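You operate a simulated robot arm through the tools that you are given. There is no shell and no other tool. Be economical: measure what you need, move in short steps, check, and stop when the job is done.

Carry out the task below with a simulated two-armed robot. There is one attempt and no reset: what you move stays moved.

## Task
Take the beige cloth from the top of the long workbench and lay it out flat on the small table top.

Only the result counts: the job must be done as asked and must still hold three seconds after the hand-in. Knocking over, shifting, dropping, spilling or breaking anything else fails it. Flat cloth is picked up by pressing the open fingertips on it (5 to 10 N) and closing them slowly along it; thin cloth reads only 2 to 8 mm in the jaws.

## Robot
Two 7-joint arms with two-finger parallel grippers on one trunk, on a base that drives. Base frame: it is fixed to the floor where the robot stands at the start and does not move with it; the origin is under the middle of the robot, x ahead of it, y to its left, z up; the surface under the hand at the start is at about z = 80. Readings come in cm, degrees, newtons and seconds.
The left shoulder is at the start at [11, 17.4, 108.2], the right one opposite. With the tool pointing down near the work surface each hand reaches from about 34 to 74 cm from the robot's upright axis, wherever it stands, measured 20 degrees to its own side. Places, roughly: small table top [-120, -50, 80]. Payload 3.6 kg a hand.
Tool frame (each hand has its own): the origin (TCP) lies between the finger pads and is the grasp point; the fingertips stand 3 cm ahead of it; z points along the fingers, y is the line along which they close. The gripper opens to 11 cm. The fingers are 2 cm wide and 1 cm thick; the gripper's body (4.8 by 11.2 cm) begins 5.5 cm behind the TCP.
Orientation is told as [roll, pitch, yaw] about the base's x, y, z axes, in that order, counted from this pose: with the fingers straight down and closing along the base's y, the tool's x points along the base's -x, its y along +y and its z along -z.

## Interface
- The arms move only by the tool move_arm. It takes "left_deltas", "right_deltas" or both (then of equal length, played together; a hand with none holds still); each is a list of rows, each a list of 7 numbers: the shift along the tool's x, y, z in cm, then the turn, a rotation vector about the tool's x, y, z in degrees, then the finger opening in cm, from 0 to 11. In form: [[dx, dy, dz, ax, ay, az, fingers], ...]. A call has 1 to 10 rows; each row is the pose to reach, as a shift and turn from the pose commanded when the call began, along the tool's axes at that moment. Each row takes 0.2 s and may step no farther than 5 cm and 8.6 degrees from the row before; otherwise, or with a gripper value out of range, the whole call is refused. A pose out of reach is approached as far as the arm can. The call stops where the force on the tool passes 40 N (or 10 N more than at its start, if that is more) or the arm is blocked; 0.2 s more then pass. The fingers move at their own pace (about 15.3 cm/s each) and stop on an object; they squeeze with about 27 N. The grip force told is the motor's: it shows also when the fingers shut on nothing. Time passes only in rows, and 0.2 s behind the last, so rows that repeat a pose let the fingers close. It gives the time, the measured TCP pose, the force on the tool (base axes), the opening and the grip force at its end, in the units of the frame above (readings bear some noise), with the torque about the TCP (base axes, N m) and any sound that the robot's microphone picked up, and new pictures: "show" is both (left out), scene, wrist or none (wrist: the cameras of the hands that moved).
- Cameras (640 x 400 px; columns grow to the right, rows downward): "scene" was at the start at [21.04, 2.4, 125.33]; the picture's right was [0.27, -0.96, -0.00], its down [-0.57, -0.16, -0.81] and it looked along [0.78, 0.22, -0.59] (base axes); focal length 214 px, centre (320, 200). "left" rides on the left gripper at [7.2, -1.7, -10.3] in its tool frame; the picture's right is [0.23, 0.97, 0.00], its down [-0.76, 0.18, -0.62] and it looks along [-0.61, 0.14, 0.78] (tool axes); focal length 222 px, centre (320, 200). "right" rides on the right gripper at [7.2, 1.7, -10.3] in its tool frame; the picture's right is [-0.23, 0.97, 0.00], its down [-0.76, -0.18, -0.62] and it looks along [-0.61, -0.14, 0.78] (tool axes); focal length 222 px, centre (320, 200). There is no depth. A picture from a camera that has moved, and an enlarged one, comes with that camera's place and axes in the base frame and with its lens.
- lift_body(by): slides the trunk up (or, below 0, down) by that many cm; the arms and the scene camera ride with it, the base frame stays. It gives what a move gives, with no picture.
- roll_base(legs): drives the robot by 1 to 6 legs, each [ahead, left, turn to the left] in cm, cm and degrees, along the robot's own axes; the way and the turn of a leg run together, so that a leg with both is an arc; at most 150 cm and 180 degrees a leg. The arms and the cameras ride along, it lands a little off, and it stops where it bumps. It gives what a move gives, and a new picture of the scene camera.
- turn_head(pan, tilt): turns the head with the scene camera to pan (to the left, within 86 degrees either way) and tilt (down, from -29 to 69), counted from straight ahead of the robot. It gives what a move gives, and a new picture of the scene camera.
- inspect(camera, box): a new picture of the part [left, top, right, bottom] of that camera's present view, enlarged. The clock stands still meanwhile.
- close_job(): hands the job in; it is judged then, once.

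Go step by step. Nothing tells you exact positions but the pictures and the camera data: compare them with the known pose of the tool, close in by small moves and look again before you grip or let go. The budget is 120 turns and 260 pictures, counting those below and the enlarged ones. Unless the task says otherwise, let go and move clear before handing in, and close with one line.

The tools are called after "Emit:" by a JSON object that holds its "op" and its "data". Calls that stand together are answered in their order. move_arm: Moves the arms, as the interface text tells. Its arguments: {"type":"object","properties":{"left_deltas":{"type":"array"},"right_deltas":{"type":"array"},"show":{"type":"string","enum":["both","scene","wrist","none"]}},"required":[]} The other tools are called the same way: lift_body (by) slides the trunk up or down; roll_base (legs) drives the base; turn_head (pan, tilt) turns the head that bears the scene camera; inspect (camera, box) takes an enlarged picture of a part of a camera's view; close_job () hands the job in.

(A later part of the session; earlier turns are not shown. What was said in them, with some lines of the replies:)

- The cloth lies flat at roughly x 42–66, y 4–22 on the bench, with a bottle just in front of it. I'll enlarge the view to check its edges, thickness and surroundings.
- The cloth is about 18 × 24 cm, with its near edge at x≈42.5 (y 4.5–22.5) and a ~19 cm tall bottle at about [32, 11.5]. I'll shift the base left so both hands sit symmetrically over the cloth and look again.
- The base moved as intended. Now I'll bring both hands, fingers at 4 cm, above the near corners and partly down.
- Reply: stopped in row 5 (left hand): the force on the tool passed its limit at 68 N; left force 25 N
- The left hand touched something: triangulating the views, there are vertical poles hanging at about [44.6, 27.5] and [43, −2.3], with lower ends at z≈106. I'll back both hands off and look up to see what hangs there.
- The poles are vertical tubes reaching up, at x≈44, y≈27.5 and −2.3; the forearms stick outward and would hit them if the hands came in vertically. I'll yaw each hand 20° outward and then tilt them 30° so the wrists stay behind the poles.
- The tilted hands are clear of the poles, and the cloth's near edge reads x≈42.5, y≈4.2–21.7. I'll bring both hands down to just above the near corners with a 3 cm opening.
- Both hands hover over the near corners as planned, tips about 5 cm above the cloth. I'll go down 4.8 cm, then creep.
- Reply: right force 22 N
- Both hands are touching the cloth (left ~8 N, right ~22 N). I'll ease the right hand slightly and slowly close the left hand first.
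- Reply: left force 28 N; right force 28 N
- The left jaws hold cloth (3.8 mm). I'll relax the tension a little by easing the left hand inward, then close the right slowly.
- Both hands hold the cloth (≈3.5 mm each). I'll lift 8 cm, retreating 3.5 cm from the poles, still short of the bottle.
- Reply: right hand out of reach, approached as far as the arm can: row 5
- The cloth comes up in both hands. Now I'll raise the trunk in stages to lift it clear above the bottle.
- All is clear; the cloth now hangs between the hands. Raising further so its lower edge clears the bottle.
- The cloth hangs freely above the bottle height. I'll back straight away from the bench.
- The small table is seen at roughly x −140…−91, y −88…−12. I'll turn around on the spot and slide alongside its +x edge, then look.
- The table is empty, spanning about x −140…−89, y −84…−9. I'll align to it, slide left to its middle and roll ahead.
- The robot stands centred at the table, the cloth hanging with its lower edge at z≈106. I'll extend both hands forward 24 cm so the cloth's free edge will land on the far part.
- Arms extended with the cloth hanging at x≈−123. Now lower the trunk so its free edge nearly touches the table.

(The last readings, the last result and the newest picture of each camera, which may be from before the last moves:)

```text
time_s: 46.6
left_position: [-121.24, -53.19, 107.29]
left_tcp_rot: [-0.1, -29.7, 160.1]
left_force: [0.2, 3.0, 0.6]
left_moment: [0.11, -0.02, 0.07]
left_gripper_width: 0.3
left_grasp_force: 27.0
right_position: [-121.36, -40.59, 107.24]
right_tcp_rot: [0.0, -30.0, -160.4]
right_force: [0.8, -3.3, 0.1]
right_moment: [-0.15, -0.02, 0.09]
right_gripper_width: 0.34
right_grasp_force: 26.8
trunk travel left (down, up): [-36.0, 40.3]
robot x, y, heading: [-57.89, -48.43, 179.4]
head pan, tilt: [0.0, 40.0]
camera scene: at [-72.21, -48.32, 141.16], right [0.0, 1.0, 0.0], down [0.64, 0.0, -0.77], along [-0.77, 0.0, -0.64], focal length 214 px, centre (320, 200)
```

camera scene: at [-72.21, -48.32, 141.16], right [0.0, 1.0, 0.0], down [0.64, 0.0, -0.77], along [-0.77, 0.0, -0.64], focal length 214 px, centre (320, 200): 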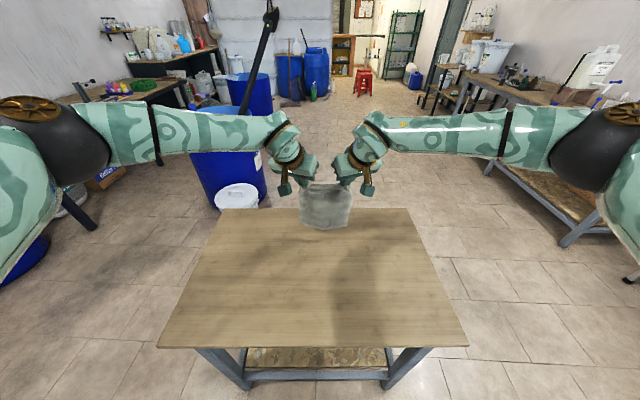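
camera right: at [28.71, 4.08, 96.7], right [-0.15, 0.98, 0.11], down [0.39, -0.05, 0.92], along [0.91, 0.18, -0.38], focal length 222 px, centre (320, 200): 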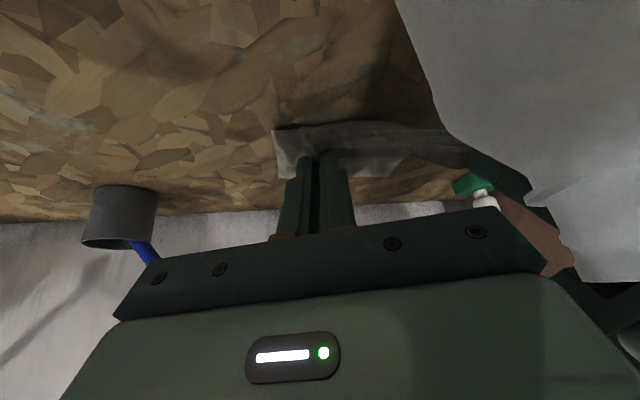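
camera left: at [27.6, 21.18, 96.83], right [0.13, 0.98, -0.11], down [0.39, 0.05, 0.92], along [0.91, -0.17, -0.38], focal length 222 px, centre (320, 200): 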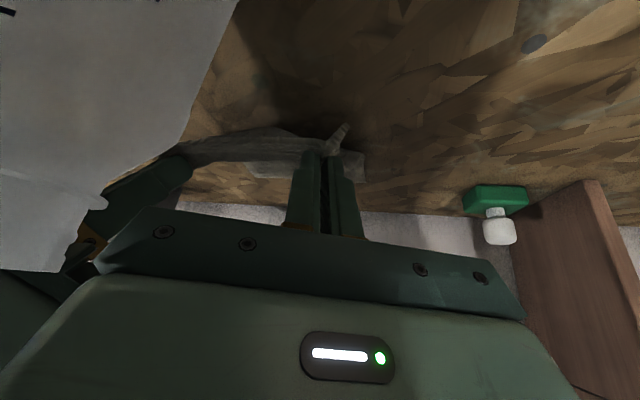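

The free edge still hangs a few cm above the table. Lowering 5 cm more and inspecting closely.

Emit:
{"op": "lift_body", "data": {"by": -4.5}}

Emit:
{"op": "inspect", "data": {"camera": "scene", "box": [240, 120, 400, 260]}}

Emit:
{"op": "inspect", "data": {"camera": "left", "box": [0, 0, 640, 400]}}

```text
time_s: 47.5
left_position: [-121.17, -53.13, 102.93]
left_tcp_rot: [0.1, -29.7, 160.1]
left_force: [-0.3, 2.7, 0.1]
left_moment: [0.07, 0.0, 0.1]
left_gripper_width: 0.29
left_grasp_force: 26.4
right_position: [-121.17, -40.54, 102.92]
right_tcp_rot: [0.1, -30.2, -160.2]
right_force: [-0.2, -2.9, 1.0]
right_moment: [-0.08, 0.01, 0.07]
right_gripper_width: 0.32
right_grasp_force: 27.2
trunk travel left (down, up): [-31.5, 44.8]
robot x, y, heading: [-58.24, -48.6, 179.7]
head pan, tilt: [0.0, 40.0]
```

```text
2.86 times, centred on (320, 190) of scene
camera zoom: at [-73.76, -48.32, 136.61], right [0.0, 1.0, 0.0], down [0.64, 0.0, -0.77], along [-0.77, 0.0, -0.64], focal length 613 px, centre (320, 229)
```

zoom: 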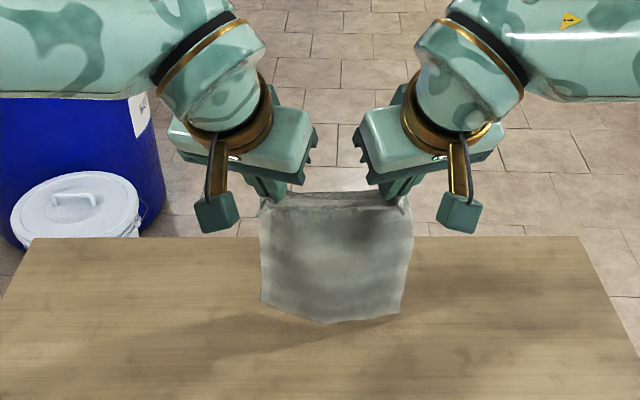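

```text
1.00 times, centred on (320, 200) of left (not enlarged: the box is as wide or as high as the picture)
camera zoom: at [-109.99, -55.52, 108.22], right [-0.14, -0.98, -0.11], down [-0.39, -0.05, 0.92], along [-0.91, 0.18, -0.38], focal length 222 px, centre (320, 200)
```

zoom: 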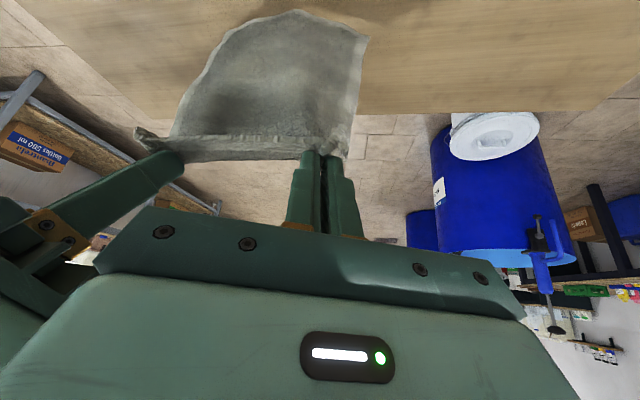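

The cloth hangs neatly with its free edge just at the table at x≈−123. I'll lower 2 cm, then pull back and down at 45° to lay it down, first half.

Emit:
{"op": "move_arm", "data": {"left_deltas": [[1, 0, 1.73, 0, 0, 0, 0], [2.45, -0.37, 2.17, 0, 0, 0, 0], [3.89, -0.75, 2.6, 0, 0, 0, 0], [5.34, -1.12, 3.04, 0, 0, 0, 0], [6.78, -1.5, 3.47, 0, 0, 0, 0], [8.23, -1.87, 3.91, 0, 0, 0, 0], [9.67, -2.24, 4.35, 0, 0, 0, 0], [11.1, -2.62, 4.78, 0, 0, 0, 0], [12.56, -2.99, 5.22, 0, 0, 0, 0], [14, -3.37, 5.65, 0, 0, 0, 0]], "right_deltas": [[1, 0, 1.73, 0, 0, 0, 0], [2.45, 0.37, 2.17, 0, 0, 0, 0], [3.89, 0.75, 2.6, 0, 0, 0, 0], [5.34, 1.12, 3.04, 0, 0, 0, 0], [6.78, 1.5, 3.47, 0, 0, 0, 0], [8.23, 1.87, 3.91, 0, 0, 0, 0], [9.67, 2.24, 4.35, 0, 0, 0, 0], [11.1, 2.62, 4.78, 0, 0, 0, 0], [12.56, 2.99, 5.22, 0, 0, 0, 0], [14, 3.37, 5.65, 0, 0, 0, 0]]}}

```text
time_s: 49.7
left_position: [-111.43, -53.42, 90.84]
left_tcp_rot: [0.2, -29.6, 160.1]
left_force: [-0.7, 3.9, -0.8]
left_moment: [0.12, -0.03, 0.05]
left_gripper_width: 0.31
left_grasp_force: 27.2
right_position: [-111.43, -40.56, 90.79]
right_tcp_rot: [0.2, -30.1, -160.3]
right_force: [1.2, -3.4, -0.3]
right_moment: [-0.14, -0.04, 0.07]
right_gripper_width: 0.33
right_grasp_force: 26.4
trunk travel left (down, up): [-31.5, 44.8]
robot x, y, heading: [-58.28, -48.34, 179.4]
head pan, tilt: [0.0, 40.0]
camera scene: at [-73.84, -48.31, 136.59], right [0.0, 1.0, 0.0], down [0.64, 0.0, -0.77], along [-0.77, 0.0, -0.64], focal length 214 px, centre (320, 200)
camera right: at [-99.97, -38.32, 96.23], right [0.14, -0.98, 0.12], down [-0.39, 0.05, 0.92], along [-0.91, -0.18, -0.37], focal length 222 px, centre (320, 200)
camera left: at [-100.19, -55.64, 96.28], right [-0.14, -0.98, -0.11], down [-0.39, -0.05, 0.92], along [-0.91, 0.18, -0.38], focal length 222 px, centre (320, 200)
```

scene: 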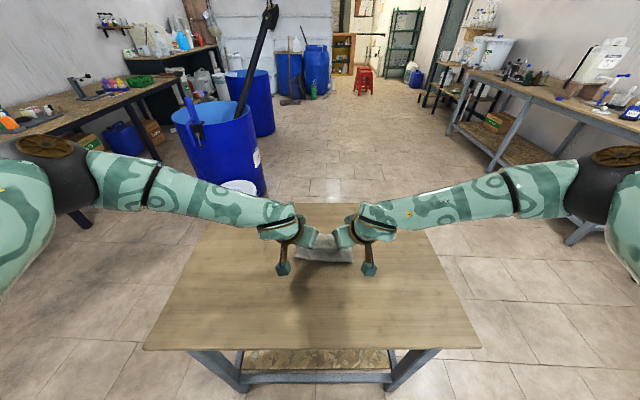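
right: 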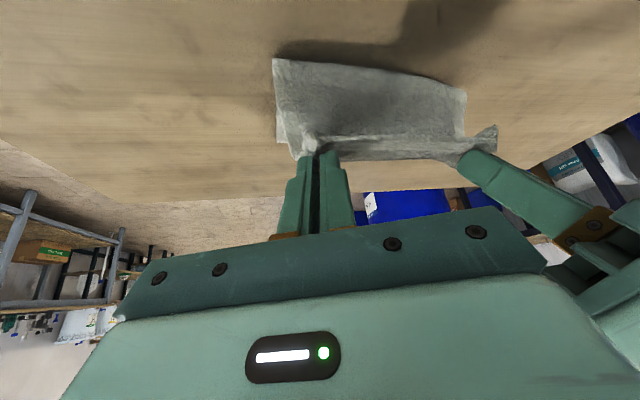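
left: 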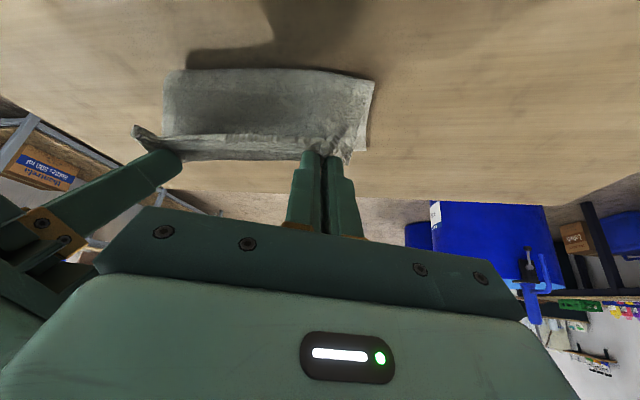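

The cloth now hangs short below the hands; I need to know whether the laid part stretches forward. Inspecting.

Emit:
{"op": "inspect", "data": {"camera": "scene", "box": [270, 200, 370, 280]}}

```text
5.00 times, centred on (320, 240) of scene
camera zoom: at [-73.84, -48.31, 136.59], right [0.0, 1.0, 0.0], down [0.64, 0.0, -0.77], along [-0.77, 0.0, -0.64], focal length 1072 px, centre (320, 0)
```

zoom: 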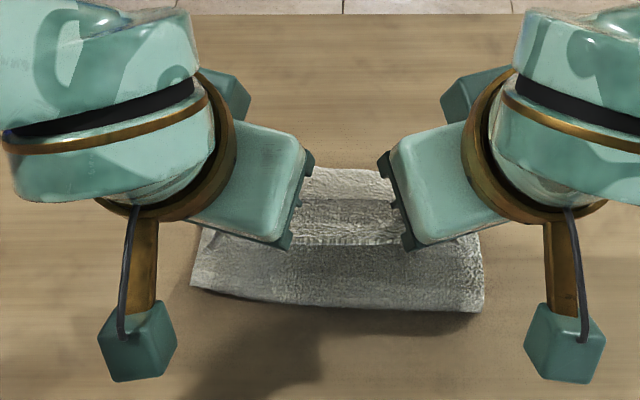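

It's working: the far edge lies at x≈−123.7 and the cloth is laid from there. Continue back 11 cm and down 7.2 cm to lay the rest.

Emit:
{"op": "move_arm", "data": {"left_deltas": [[1.57, -0.47, 0.14, 0, 0, 0, 0], [3.15, -0.94, 0.28, 0, 0, 0, 0], [4.72, -1.4, 0.43, 0, 0, 0, 0], [6.3, -1.87, 0.57, 0, 0, 0, 0], [7.87, -2.34, 0.71, 0, 0, 0, 0], [9.44, -2.81, 0.85, 0, 0, 0, 0], [11.0, -3.27, 0.99, 0, 0, 0, 0], [12.55, -3.74, 1.06, 0, 0, 0, 0]], "right_deltas": [[1.57, 0.47, 0.14, 0, 0, 0, 0], [3.15, 0.94, 0.28, 0, 0, 0, 0], [4.72, 1.4, 0.43, 0, 0, 0, 0], [6.3, 1.87, 0.57, 0, 0, 0, 0], [7.87, 2.34, 0.71, 0, 0, 0, 0], [9.44, 2.81, 0.85, 0, 0, 0, 0], [11.0, 3.27, 0.99, 0, 0, 0, 0], [12.55, 3.74, 1.06, 0, 0, 0, 0]]}}

```text
time_s: 51.5
left_position: [-100.26, -52.99, 83.9]
left_tcp_rot: [0.1, -29.5, 160.1]
left_force: [-0.8, 3.1, 0.3]
left_moment: [0.07, 0.01, 0.07]
left_gripper_width: 0.28
left_grasp_force: 26.8
right_position: [-101.73, -40.36, 84.53]
right_tcp_rot: [0.3, -30.1, -160.4]
right_force: [-0.1, -2.5, -0.1]
right_moment: [-0.11, 0.01, 0.07]
right_gripper_width: 0.33
right_grasp_force: 27.1
right hand out of reach, approached as far as the arm can: row 8
trunk travel left (down, up): [-31.5, 44.8]
robot x, y, heading: [-57.61, -48.46, 179.5]
head pan, tilt: [0.0, 40.0]
camera scene: at [-73.82, -48.09, 136.6], right [0.01, 1.0, 0.0], down [0.64, 0.0, -0.77], along [-0.77, 0.0, -0.64], focal length 214 px, centre (320, 200)
camera right: at [-90.34, -38.26, 89.87], right [0.14, -0.98, 0.12], down [-0.39, 0.05, 0.92], along [-0.91, -0.18, -0.37], focal length 222 px, centre (320, 200)
camera left: at [-89.16, -55.31, 89.16], right [-0.15, -0.98, -0.11], down [-0.39, -0.04, 0.92], along [-0.91, 0.18, -0.38], focal length 222 px, centre (320, 200)
```

scene: 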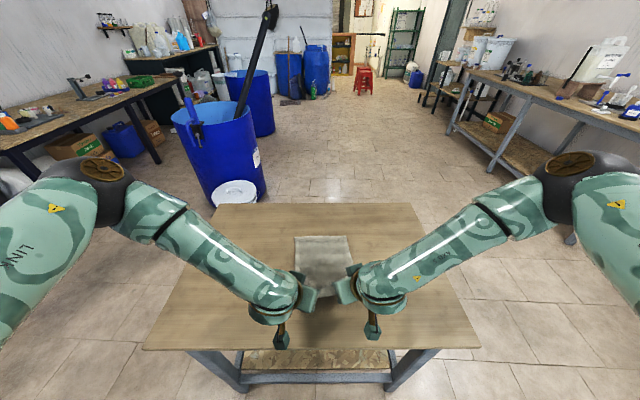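
right: 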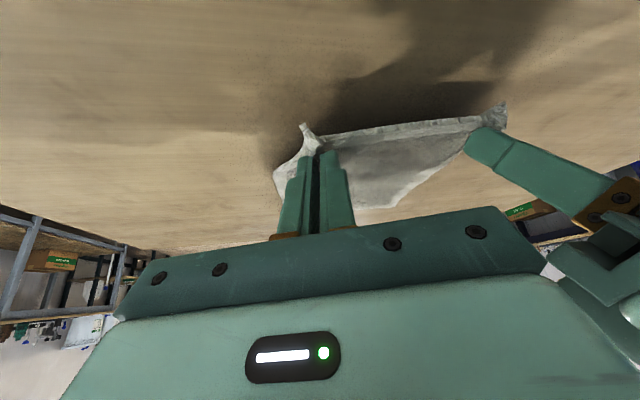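
left: 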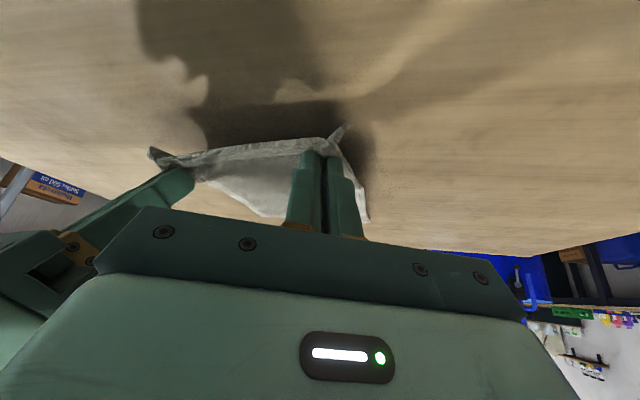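

Laid nearly complete. Inspecting the far edge and flatness before lowering the last bit.

Emit:
{"op": "inspect", "data": {"camera": "scene", "box": [250, 220, 390, 320]}}

```text
4.00 times, centred on (320, 270) of scene
camera zoom: at [-73.82, -48.09, 136.6], right [0.01, 1.0, 0.0], down [0.64, 0.0, -0.77], along [-0.77, 0.0, -0.64], focal length 858 px, centre (320, -80)
```

zoom: 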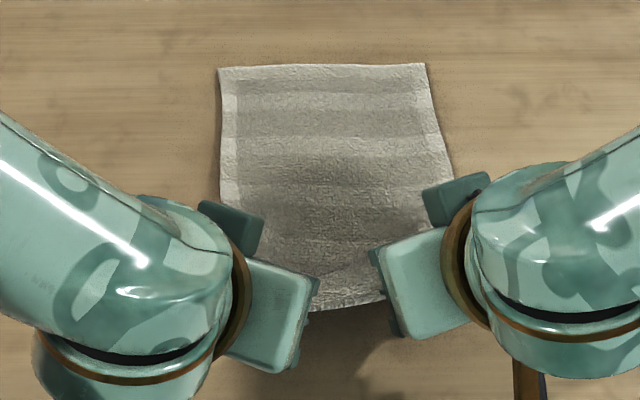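

The cloth lies flat with only the near corners held slightly up. I'll lower the tips to light contact.

Emit:
{"op": "move_arm", "data": {"left_deltas": [[0.15, 0, 0.26, 0, 0, 0, 0], [0.25, 0, 0.43, 0, 0, 0, 0]], "right_deltas": [[0.3, 0, 0.52, 0, 0, 0, 0], [0.5, 0, 0.87, 0, 0, 0, 0]], "show": "none"}}

```text
time_s: 52.1
left_position: [-100.28, -53.13, 83.34]
left_tcp_rot: [0.1, -29.6, 160.2]
left_force: [-0.1, 1.1, 0.4]
left_moment: [0.07, 0.0, 0.04]
left_gripper_width: 0.3
left_grasp_force: 26.8
right_position: [-101.64, -40.9, 84.0]
right_tcp_rot: [0.5, -29.8, -160.5]
right_force: [-0.4, -1.7, -0.4]
right_moment: [-0.05, 0.01, 0.05]
right_gripper_width: 0.3
right_grasp_force: 26.9
right hand out of reach, approached as far as the arm can: row 1, 2
trunk travel left (down, up): [-31.5, 44.8]
robot x, y, heading: [-57.6, -48.46, 179.6]
head pan, tilt: [0.0, 40.0]
```

The right arm is at its reach limit, so I'll level the left hand with it and lower with the trunk.

Emit:
{"op": "move_arm", "data": {"left_deltas": [[-0.33, 0, -0.57, 0, 0, 0, 0]], "right_deltas": [[0, 0, 0, 0, 0, 0, 0]], "show": "none"}}

Emit:
{"op": "lift_body", "data": {"by": -0.7}}

```text
time_s: 52.5
left_position: [-100.21, -53.19, 84.01]
left_tcp_rot: [0.0, -29.6, 160.2]
left_force: [0.2, 2.1, 0.2]
left_moment: [0.03, 0.01, 0.08]
left_gripper_width: 0.32
left_grasp_force: 27.1
right_position: [-101.57, -40.93, 84.09]
right_tcp_rot: [0.2, -29.8, -160.2]
right_force: [-0.3, -2.2, 0.5]
right_moment: [-0.07, 0.0, 0.07]
right_gripper_width: 0.29
right_grasp_force: 26.7
trunk travel left (down, up): [-31.5, 44.8]
robot x, y, heading: [-57.45, -48.28, 179.8]
head pan, tilt: [0.0, 40.0]
```

```text
time_s: 53.1
left_position: [-100.33, -53.26, 83.13]
left_tcp_rot: [0.0, -29.6, 160.2]
left_force: [-0.7, 0.9, 0.0]
left_moment: [0.01, -0.01, 0.09]
left_gripper_width: 0.31
left_grasp_force: 26.8
right_position: [-101.9, -40.91, 83.4]
right_tcp_rot: [0.0, -30.1, -160.3]
right_force: [0.3, -1.4, 0.5]
right_moment: [-0.02, 0.0, 0.05]
right_gripper_width: 0.32
right_grasp_force: 27.2
trunk travel left (down, up): [-30.8, 45.5]
robot x, y, heading: [-57.97, -48.23, 179.7]
head pan, tilt: [0.0, 40.0]
```

No contact force yet; a little lower.

Emit:
{"op": "lift_body", "data": {"by": -0.4}}

```text
time_s: 53.6
left_position: [-100.2, -53.22, 83.0]
left_tcp_rot: [0.0, -29.5, 160.1]
left_force: [0.0, 1.2, 0.6]
left_moment: [0.05, 0.03, 0.06]
left_gripper_width: 0.33
left_grasp_force: 26.7
right_position: [-101.81, -41.05, 83.04]
right_tcp_rot: [0.1, -30.0, -160.4]
right_force: [-0.5, -1.2, -0.1]
right_moment: [-0.05, -0.01, 0.08]
right_gripper_width: 0.29
right_grasp_force: 27.3
trunk travel left (down, up): [-30.4, 45.9]
robot x, y, heading: [-57.79, -48.18, 179.6]
head pan, tilt: [0.0, 40.0]
```

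Emit:
{"op": "lift_body", "data": {"by": -0.4}}

```text
time_s: 54.1
left_position: [-100.34, -53.39, 82.59]
left_tcp_rot: [0.1, -29.6, 160.2]
left_force: [0.2, 0.7, 0.3]
left_moment: [0.03, -0.01, 0.05]
left_gripper_width: 0.29
left_grasp_force: 26.9
right_position: [-101.78, -41.03, 82.61]
right_tcp_rot: [0.1, -29.9, -160.5]
right_force: [0.9, -1.8, -0.2]
right_moment: [0.01, -0.01, 0.05]
right_gripper_width: 0.3
right_grasp_force: 27.3
trunk travel left (down, up): [-30.0, 46.3]
robot x, y, heading: [-58.11, -48.51, 179.7]
head pan, tilt: [0.0, 40.0]
```

Emit:
{"op": "lift_body", "data": {"by": -0.5}}

Emit:
{"op": "inspect", "data": {"camera": "left", "box": [140, 80, 400, 240]}}

```text
time_s: 54.7
left_position: [-100.26, -53.12, 81.96]
left_tcp_rot: [-0.1, -29.6, 160.2]
left_force: [0.0, 1.2, -0.3]
left_moment: [0.02, -0.03, 0.06]
left_gripper_width: 0.27
left_grasp_force: 26.5
right_position: [-101.78, -41.0, 82.18]
right_tcp_rot: [0.1, -29.7, -160.5]
right_force: [-0.3, -0.6, 0.1]
right_moment: [-0.08, 0.01, 0.06]
right_gripper_width: 0.33
right_grasp_force: 26.8
trunk travel left (down, up): [-29.5, 46.8]
robot x, y, heading: [-57.62, -48.28, 179.8]
head pan, tilt: [0.0, 40.0]
```

```text
2.46 times, centred on (270, 160) of left
camera zoom: at [-89.02, -55.54, 87.37], right [-0.14, -0.98, -0.11], down [-0.39, -0.05, 0.92], along [-0.91, 0.18, -0.38], focal length 547 px, centre (443, 298)
```

zoom: 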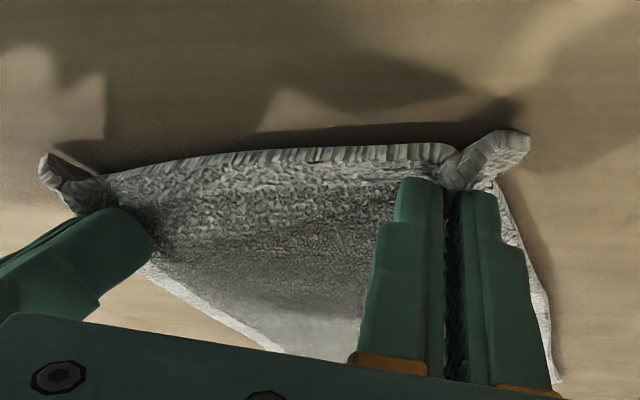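

The shadows show the tips still about a centimetre above this table (its top is slightly lower). Continue down.

Emit:
{"op": "lift_body", "data": {"by": -0.6}}

Emit:
{"op": "lift_body", "data": {"by": -0.4}}

```text
time_s: 55.2
left_position: [-100.32, -53.2, 81.46]
left_tcp_rot: [0.2, -29.7, 160.2]
left_force: [-0.6, 0.7, 2.6]
left_moment: [0.04, 0.0, 0.07]
left_gripper_width: 0.29
left_grasp_force: 27.3
right_position: [-101.74, -41.03, 81.53]
right_tcp_rot: [0.0, -29.7, -160.3]
right_force: [0.2, -1.1, 0.8]
right_moment: [0.01, -0.04, 0.06]
right_gripper_width: 0.31
right_grasp_force: 27.2
trunk travel left (down, up): [-28.9, 47.4]
robot x, y, heading: [-57.88, -48.72, 179.8]
head pan, tilt: [0.0, 40.0]
```

```text
time_s: 55.8
left_position: [-100.16, -53.19, 81.41]
left_tcp_rot: [0.1, -30.0, 160.3]
left_force: [-0.7, -5.0, 35.7]
left_moment: [-0.05, 0.24, 0.1]
left_gripper_width: 0.29
left_grasp_force: 26.9
right_position: [-101.79, -41.08, 81.51]
right_tcp_rot: [0.1, -29.8, -160.2]
right_force: [-2.3, -0.1, 7.7]
right_moment: [-0.03, 0.11, 0.07]
right_gripper_width: 0.32
right_grasp_force: 27.1
trunk travel left (down, up): [-28.5, 47.8]
robot x, y, heading: [-58.14, -48.39, 180.1]
head pan, tilt: [0.0, 40.0]
```

Both tips now touch the table. I'll ease the left and open both jaws slowly to spread the pinched ridges.

Emit:
{"op": "move_arm", "data": {"left_deltas": [[-0.12, 0, -0.21, 0, 0, 0, 0], [-0.12, 0, -0.21, 0, 0, 0, 0.6], [-0.12, 0, -0.21, 0, 0, 0, 1.0], [-0.12, 0, -0.21, 0, 0, 0, 1.4], [-0.12, 0, -0.21, 0, 0, 0, 1.8], [-0.12, 0, -0.21, 0, 0, 0, 2.2], [-0.12, 0, -0.21, 0, 0, 0, 2.6], [-0.12, 0, -0.21, 0, 0, 0, 3.0], [-0.12, 0, -0.21, 0, 0, 0, 3.2]], "right_deltas": [[0, 0, 0, 0, 0, 0, 0], [0, 0, 0, 0, 0, 0, 0.6], [0, 0, 0, 0, 0, 0, 1.0], [0, 0, 0, 0, 0, 0, 1.4], [0, 0, 0, 0, 0, 0, 1.8], [0, 0, 0, 0, 0, 0, 2.2], [0, 0, 0, 0, 0, 0, 2.6], [0, 0, 0, 0, 0, 0, 3.0], [0, 0, 0, 0, 0, 0, 3.2]], "show": "wrist"}}

```text
time_s: 57.8
left_position: [-100.1, -53.16, 81.27]
left_tcp_rot: [0.1, -29.8, 160.1]
left_force: [1.1, -1.4, 13.5]
left_moment: [-0.01, 0.04, 0.01]
left_gripper_width: 2.79
left_grasp_force: 0.0
right_position: [-101.73, -41.02, 81.3]
right_tcp_rot: [0.0, -29.6, -160.3]
right_force: [-0.9, 1.3, 25.2]
right_moment: [-0.08, 0.16, -0.02]
right_gripper_width: 2.77
right_grasp_force: 0.0
trunk travel left (down, up): [-28.5, 47.8]
robot x, y, heading: [-57.89, -48.28, 179.6]
head pan, tilt: [0.0, 40.0]
camera right: at [-90.38, -38.88, 86.72], right [0.14, -0.98, 0.11], down [-0.39, 0.05, 0.92], along [-0.91, -0.17, -0.38], focal length 222 px, centre (320, 200)
camera left: at [-88.91, -55.59, 86.66], right [-0.14, -0.98, -0.11], down [-0.39, -0.05, 0.92], along [-0.91, 0.18, -0.38], focal length 222 px, centre (320, 200)
```

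right: 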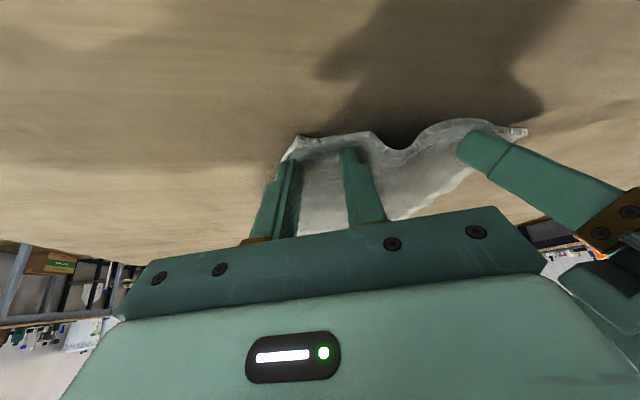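
left: 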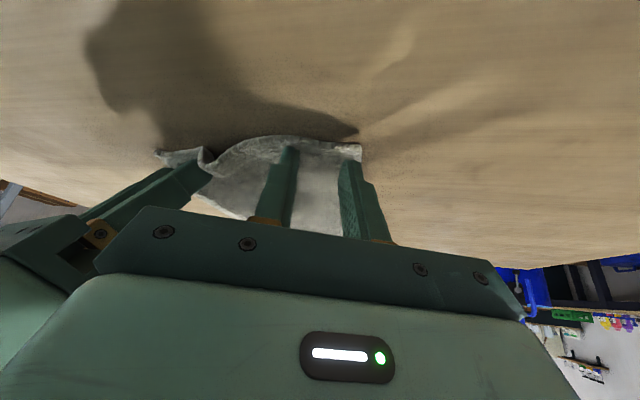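

The pinches opened but left a small ripple between the hands. With light pressure I'll drag both hands outward ~1.5 cm to pull the near edge taut.

Emit:
{"op": "move_arm", "data": {"left_deltas": [[0, 0, 0, 0, 0, 0, 3], [0.12, 0.38, -0.07, 0, 0, 0, 3], [0.24, 0.75, -0.14, 0, 0, 0, 3], [0.35, 1.13, -0.2, 0, 0, 0, 3], [0.44, 1.4, -0.25, 0, 0, 0, 3]], "right_deltas": [[-0.05, 0, -0.09, 0, 0, 0, 3], [0.07, -0.38, -0.16, 0, 0, 0, 3], [0.19, -0.75, -0.23, 0, 0, 0, 3], [0.3, -1.13, -0.29, 0, 0, 0, 3], [0.39, -1.4, -0.34, 0, 0, 0, 3]], "show": "wrist"}}

```text
time_s: 59.0
left_position: [-100.53, -54.49, 81.41]
left_tcp_rot: [0.2, -29.2, 160.2]
left_force: [0.9, 1.8, 5.0]
left_moment: [0.07, 0.01, -0.04]
left_gripper_width: 2.88
left_grasp_force: 0.0
left hand out of reach, approached as far as the arm can: row 5
right_position: [-102.1, -39.7, 81.48]
right_tcp_rot: [-0.1, -29.1, -160.4]
right_force: [0.5, -1.1, 1.2]
right_moment: [-0.02, -0.04, 0.03]
right_gripper_width: 3.04
right_grasp_force: 0.0
right hand out of reach, approached as far as the arm can: row 4, 5
trunk travel left (down, up): [-28.5, 47.8]
robot x, y, heading: [-57.78, -48.74, 179.6]
head pan, tilt: [0.0, 40.0]
camera right: at [-90.8, -37.58, 87.04], right [0.14, -0.98, 0.11], down [-0.4, 0.04, 0.91], along [-0.91, -0.17, -0.39], focal length 222 px, centre (320, 200)
camera left: at [-89.33, -56.78, 86.81], right [-0.14, -0.98, -0.11], down [-0.4, -0.04, 0.92], along [-0.91, 0.17, -0.39], focal length 222 px, centre (320, 200)
```

right: 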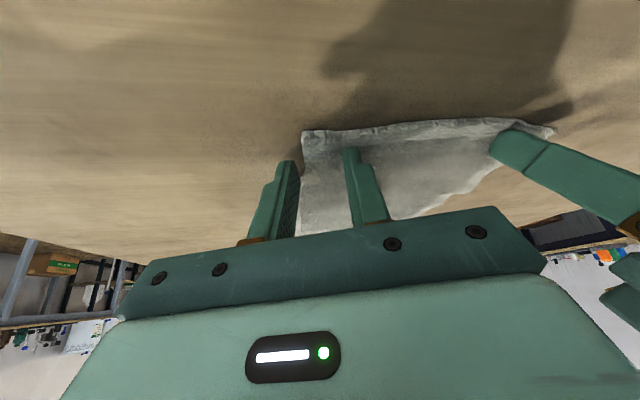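
left: 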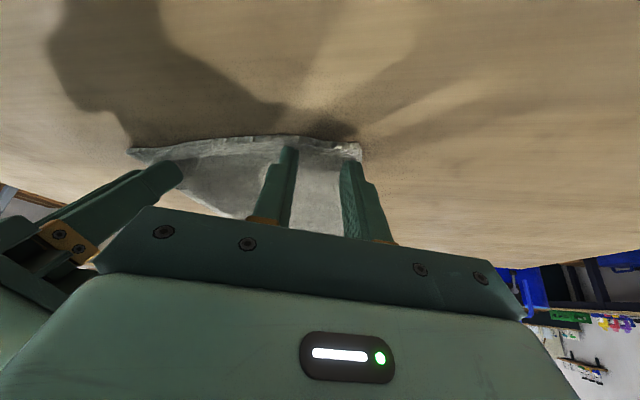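

The near edge is now stretched smooth. I'll lift straight off with the trunk and look.

Emit:
{"op": "lift_body", "data": {"by": 14}}

Emit:
{"op": "inspect", "data": {"camera": "left", "box": [0, 0, 640, 400]}}

Emit:
{"op": "inspect", "data": {"camera": "scene", "box": [220, 200, 420, 360]}}

```text
time_s: 60.6
left_position: [-100.74, -54.37, 95.44]
left_tcp_rot: [0.0, -29.6, 160.2]
left_force: [-0.8, -0.9, -0.8]
left_moment: [0.01, 0.01, -0.02]
left_gripper_width: 3.01
left_grasp_force: 0.0
right_position: [-102.25, -39.75, 95.42]
right_tcp_rot: [0.0, -29.5, -160.4]
right_force: [-0.6, -0.7, 0.4]
right_moment: [0.04, -0.03, 0.02]
right_gripper_width: 2.99
right_grasp_force: 0.1
trunk travel left (down, up): [-42.5, 33.8]
robot x, y, heading: [-58.14, -48.27, 179.7]
head pan, tilt: [0.0, 40.0]
```

```text
1.00 times, centred on (320, 200) of left (not enlarged: the box is as wide or as high as the picture)
camera zoom: at [-89.37, -56.73, 100.82], right [-0.14, -0.98, -0.11], down [-0.39, -0.05, 0.92], along [-0.91, 0.18, -0.38], focal length 222 px, centre (320, 200)
```

zoom: 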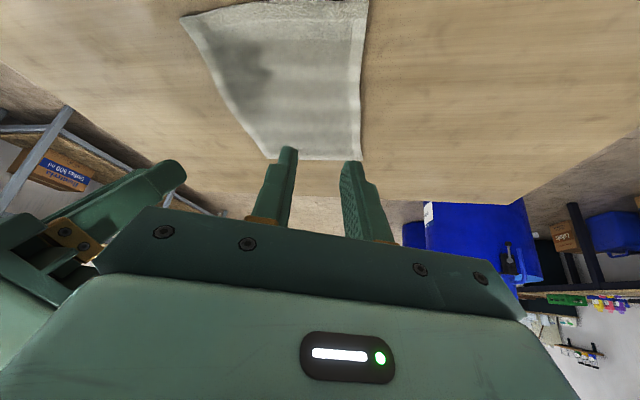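

```text
2.50 times, centred on (320, 280) of scene
camera zoom: at [-70.37, -48.33, 147.71], right [0.0, 1.0, 0.0], down [0.64, 0.0, -0.77], along [-0.77, 0.0, -0.64], focal length 536 px, centre (320, 0)
```

zoom: 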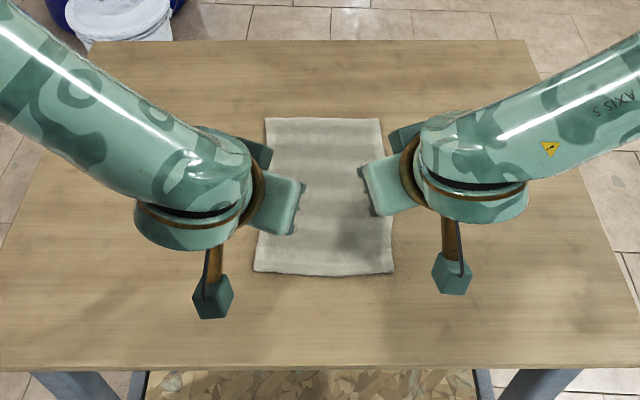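

The cloth lies released, flat and square. I'll raise the hands well clear for a final check.

Emit:
{"op": "lift_body", "data": {"by": 20}}

Emit:
{"op": "turn_head", "data": {"pan": 0, "tilt": 55}}

Emit:
{"op": "inspect", "data": {"camera": "scene", "box": [240, 150, 400, 290]}}

```text
time_s: 62.8
left_position: [-100.46, -54.39, 115.43]
left_tcp_rot: [0.2, -29.7, 160.1]
left_force: [0.1, 0.5, -0.2]
left_moment: [-0.01, 0.0, 0.0]
left_gripper_width: 3.0
left_grasp_force: 0.0
right_position: [-102.16, -39.78, 115.55]
right_tcp_rot: [0.0, -29.5, -160.3]
right_force: [0.6, 0.4, 0.0]
right_moment: [0.0, 0.03, 0.02]
right_gripper_width: 3.0
right_grasp_force: 0.0
trunk travel left (down, up): [-62.5, 13.8]
robot x, y, heading: [-57.73, -48.58, 179.7]
head pan, tilt: [0.0, 40.0]
```

```text
time_s: 63.6
left_position: [-100.5, -54.3, 115.43]
left_tcp_rot: [0.0, -29.5, 160.2]
left_force: [-0.7, -0.7, 0.1]
left_moment: [-0.01, -0.02, -0.02]
left_gripper_width: 3.01
left_grasp_force: 0.1
right_position: [-102.32, -39.8, 115.47]
right_tcp_rot: [0.0, -29.6, -160.4]
right_force: [-0.9, -0.3, -0.2]
right_moment: [-0.01, -0.01, 0.0]
right_gripper_width: 3.02
right_grasp_force: 0.2
trunk travel left (down, up): [-62.5, 13.8]
robot x, y, heading: [-57.88, -48.56, 179.6]
head pan, tilt: [0.0, 55.0]
camera scene: at [-66.52, -48.35, 165.76], right [0.0, 1.0, 0.0], down [0.82, 0.0, -0.57], along [-0.57, 0.0, -0.82], focal length 214 px, centre (320, 200)
```

scene: 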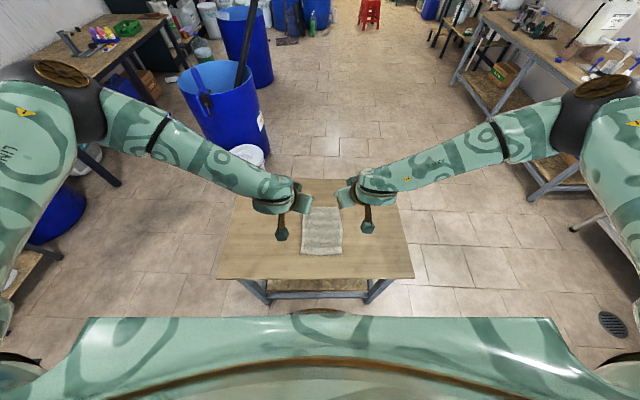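

```text
2.86 times, centred on (320, 220) of scene
camera zoom: at [-66.52, -48.35, 165.76], right [0.0, 1.0, 0.0], down [0.82, 0.0, -0.57], along [-0.57, 0.0, -0.82], focal length 613 px, centre (320, 143)
```

zoom: 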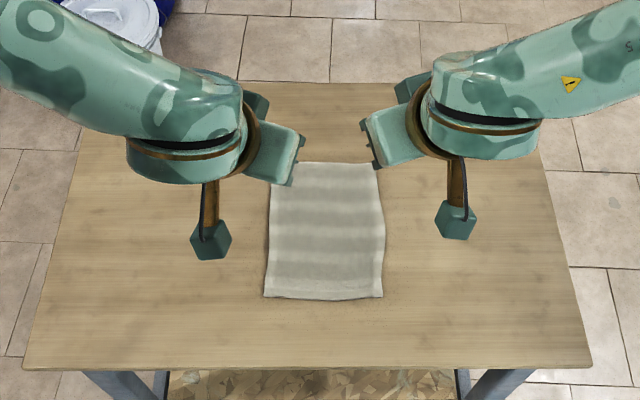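

The cloth lies flat and unfolded in the middle of the small table, and both hands are clear, so I'm handing in.

Emit:
{"op": "close_job", "data": {}}

```text
The job is handed in.
```

The beige cloth is laid out flat near the middle of the small table, with both hands released and clear; the left hand bumped a hanging pole once early on, and I saw nothing knocked over or shifted.
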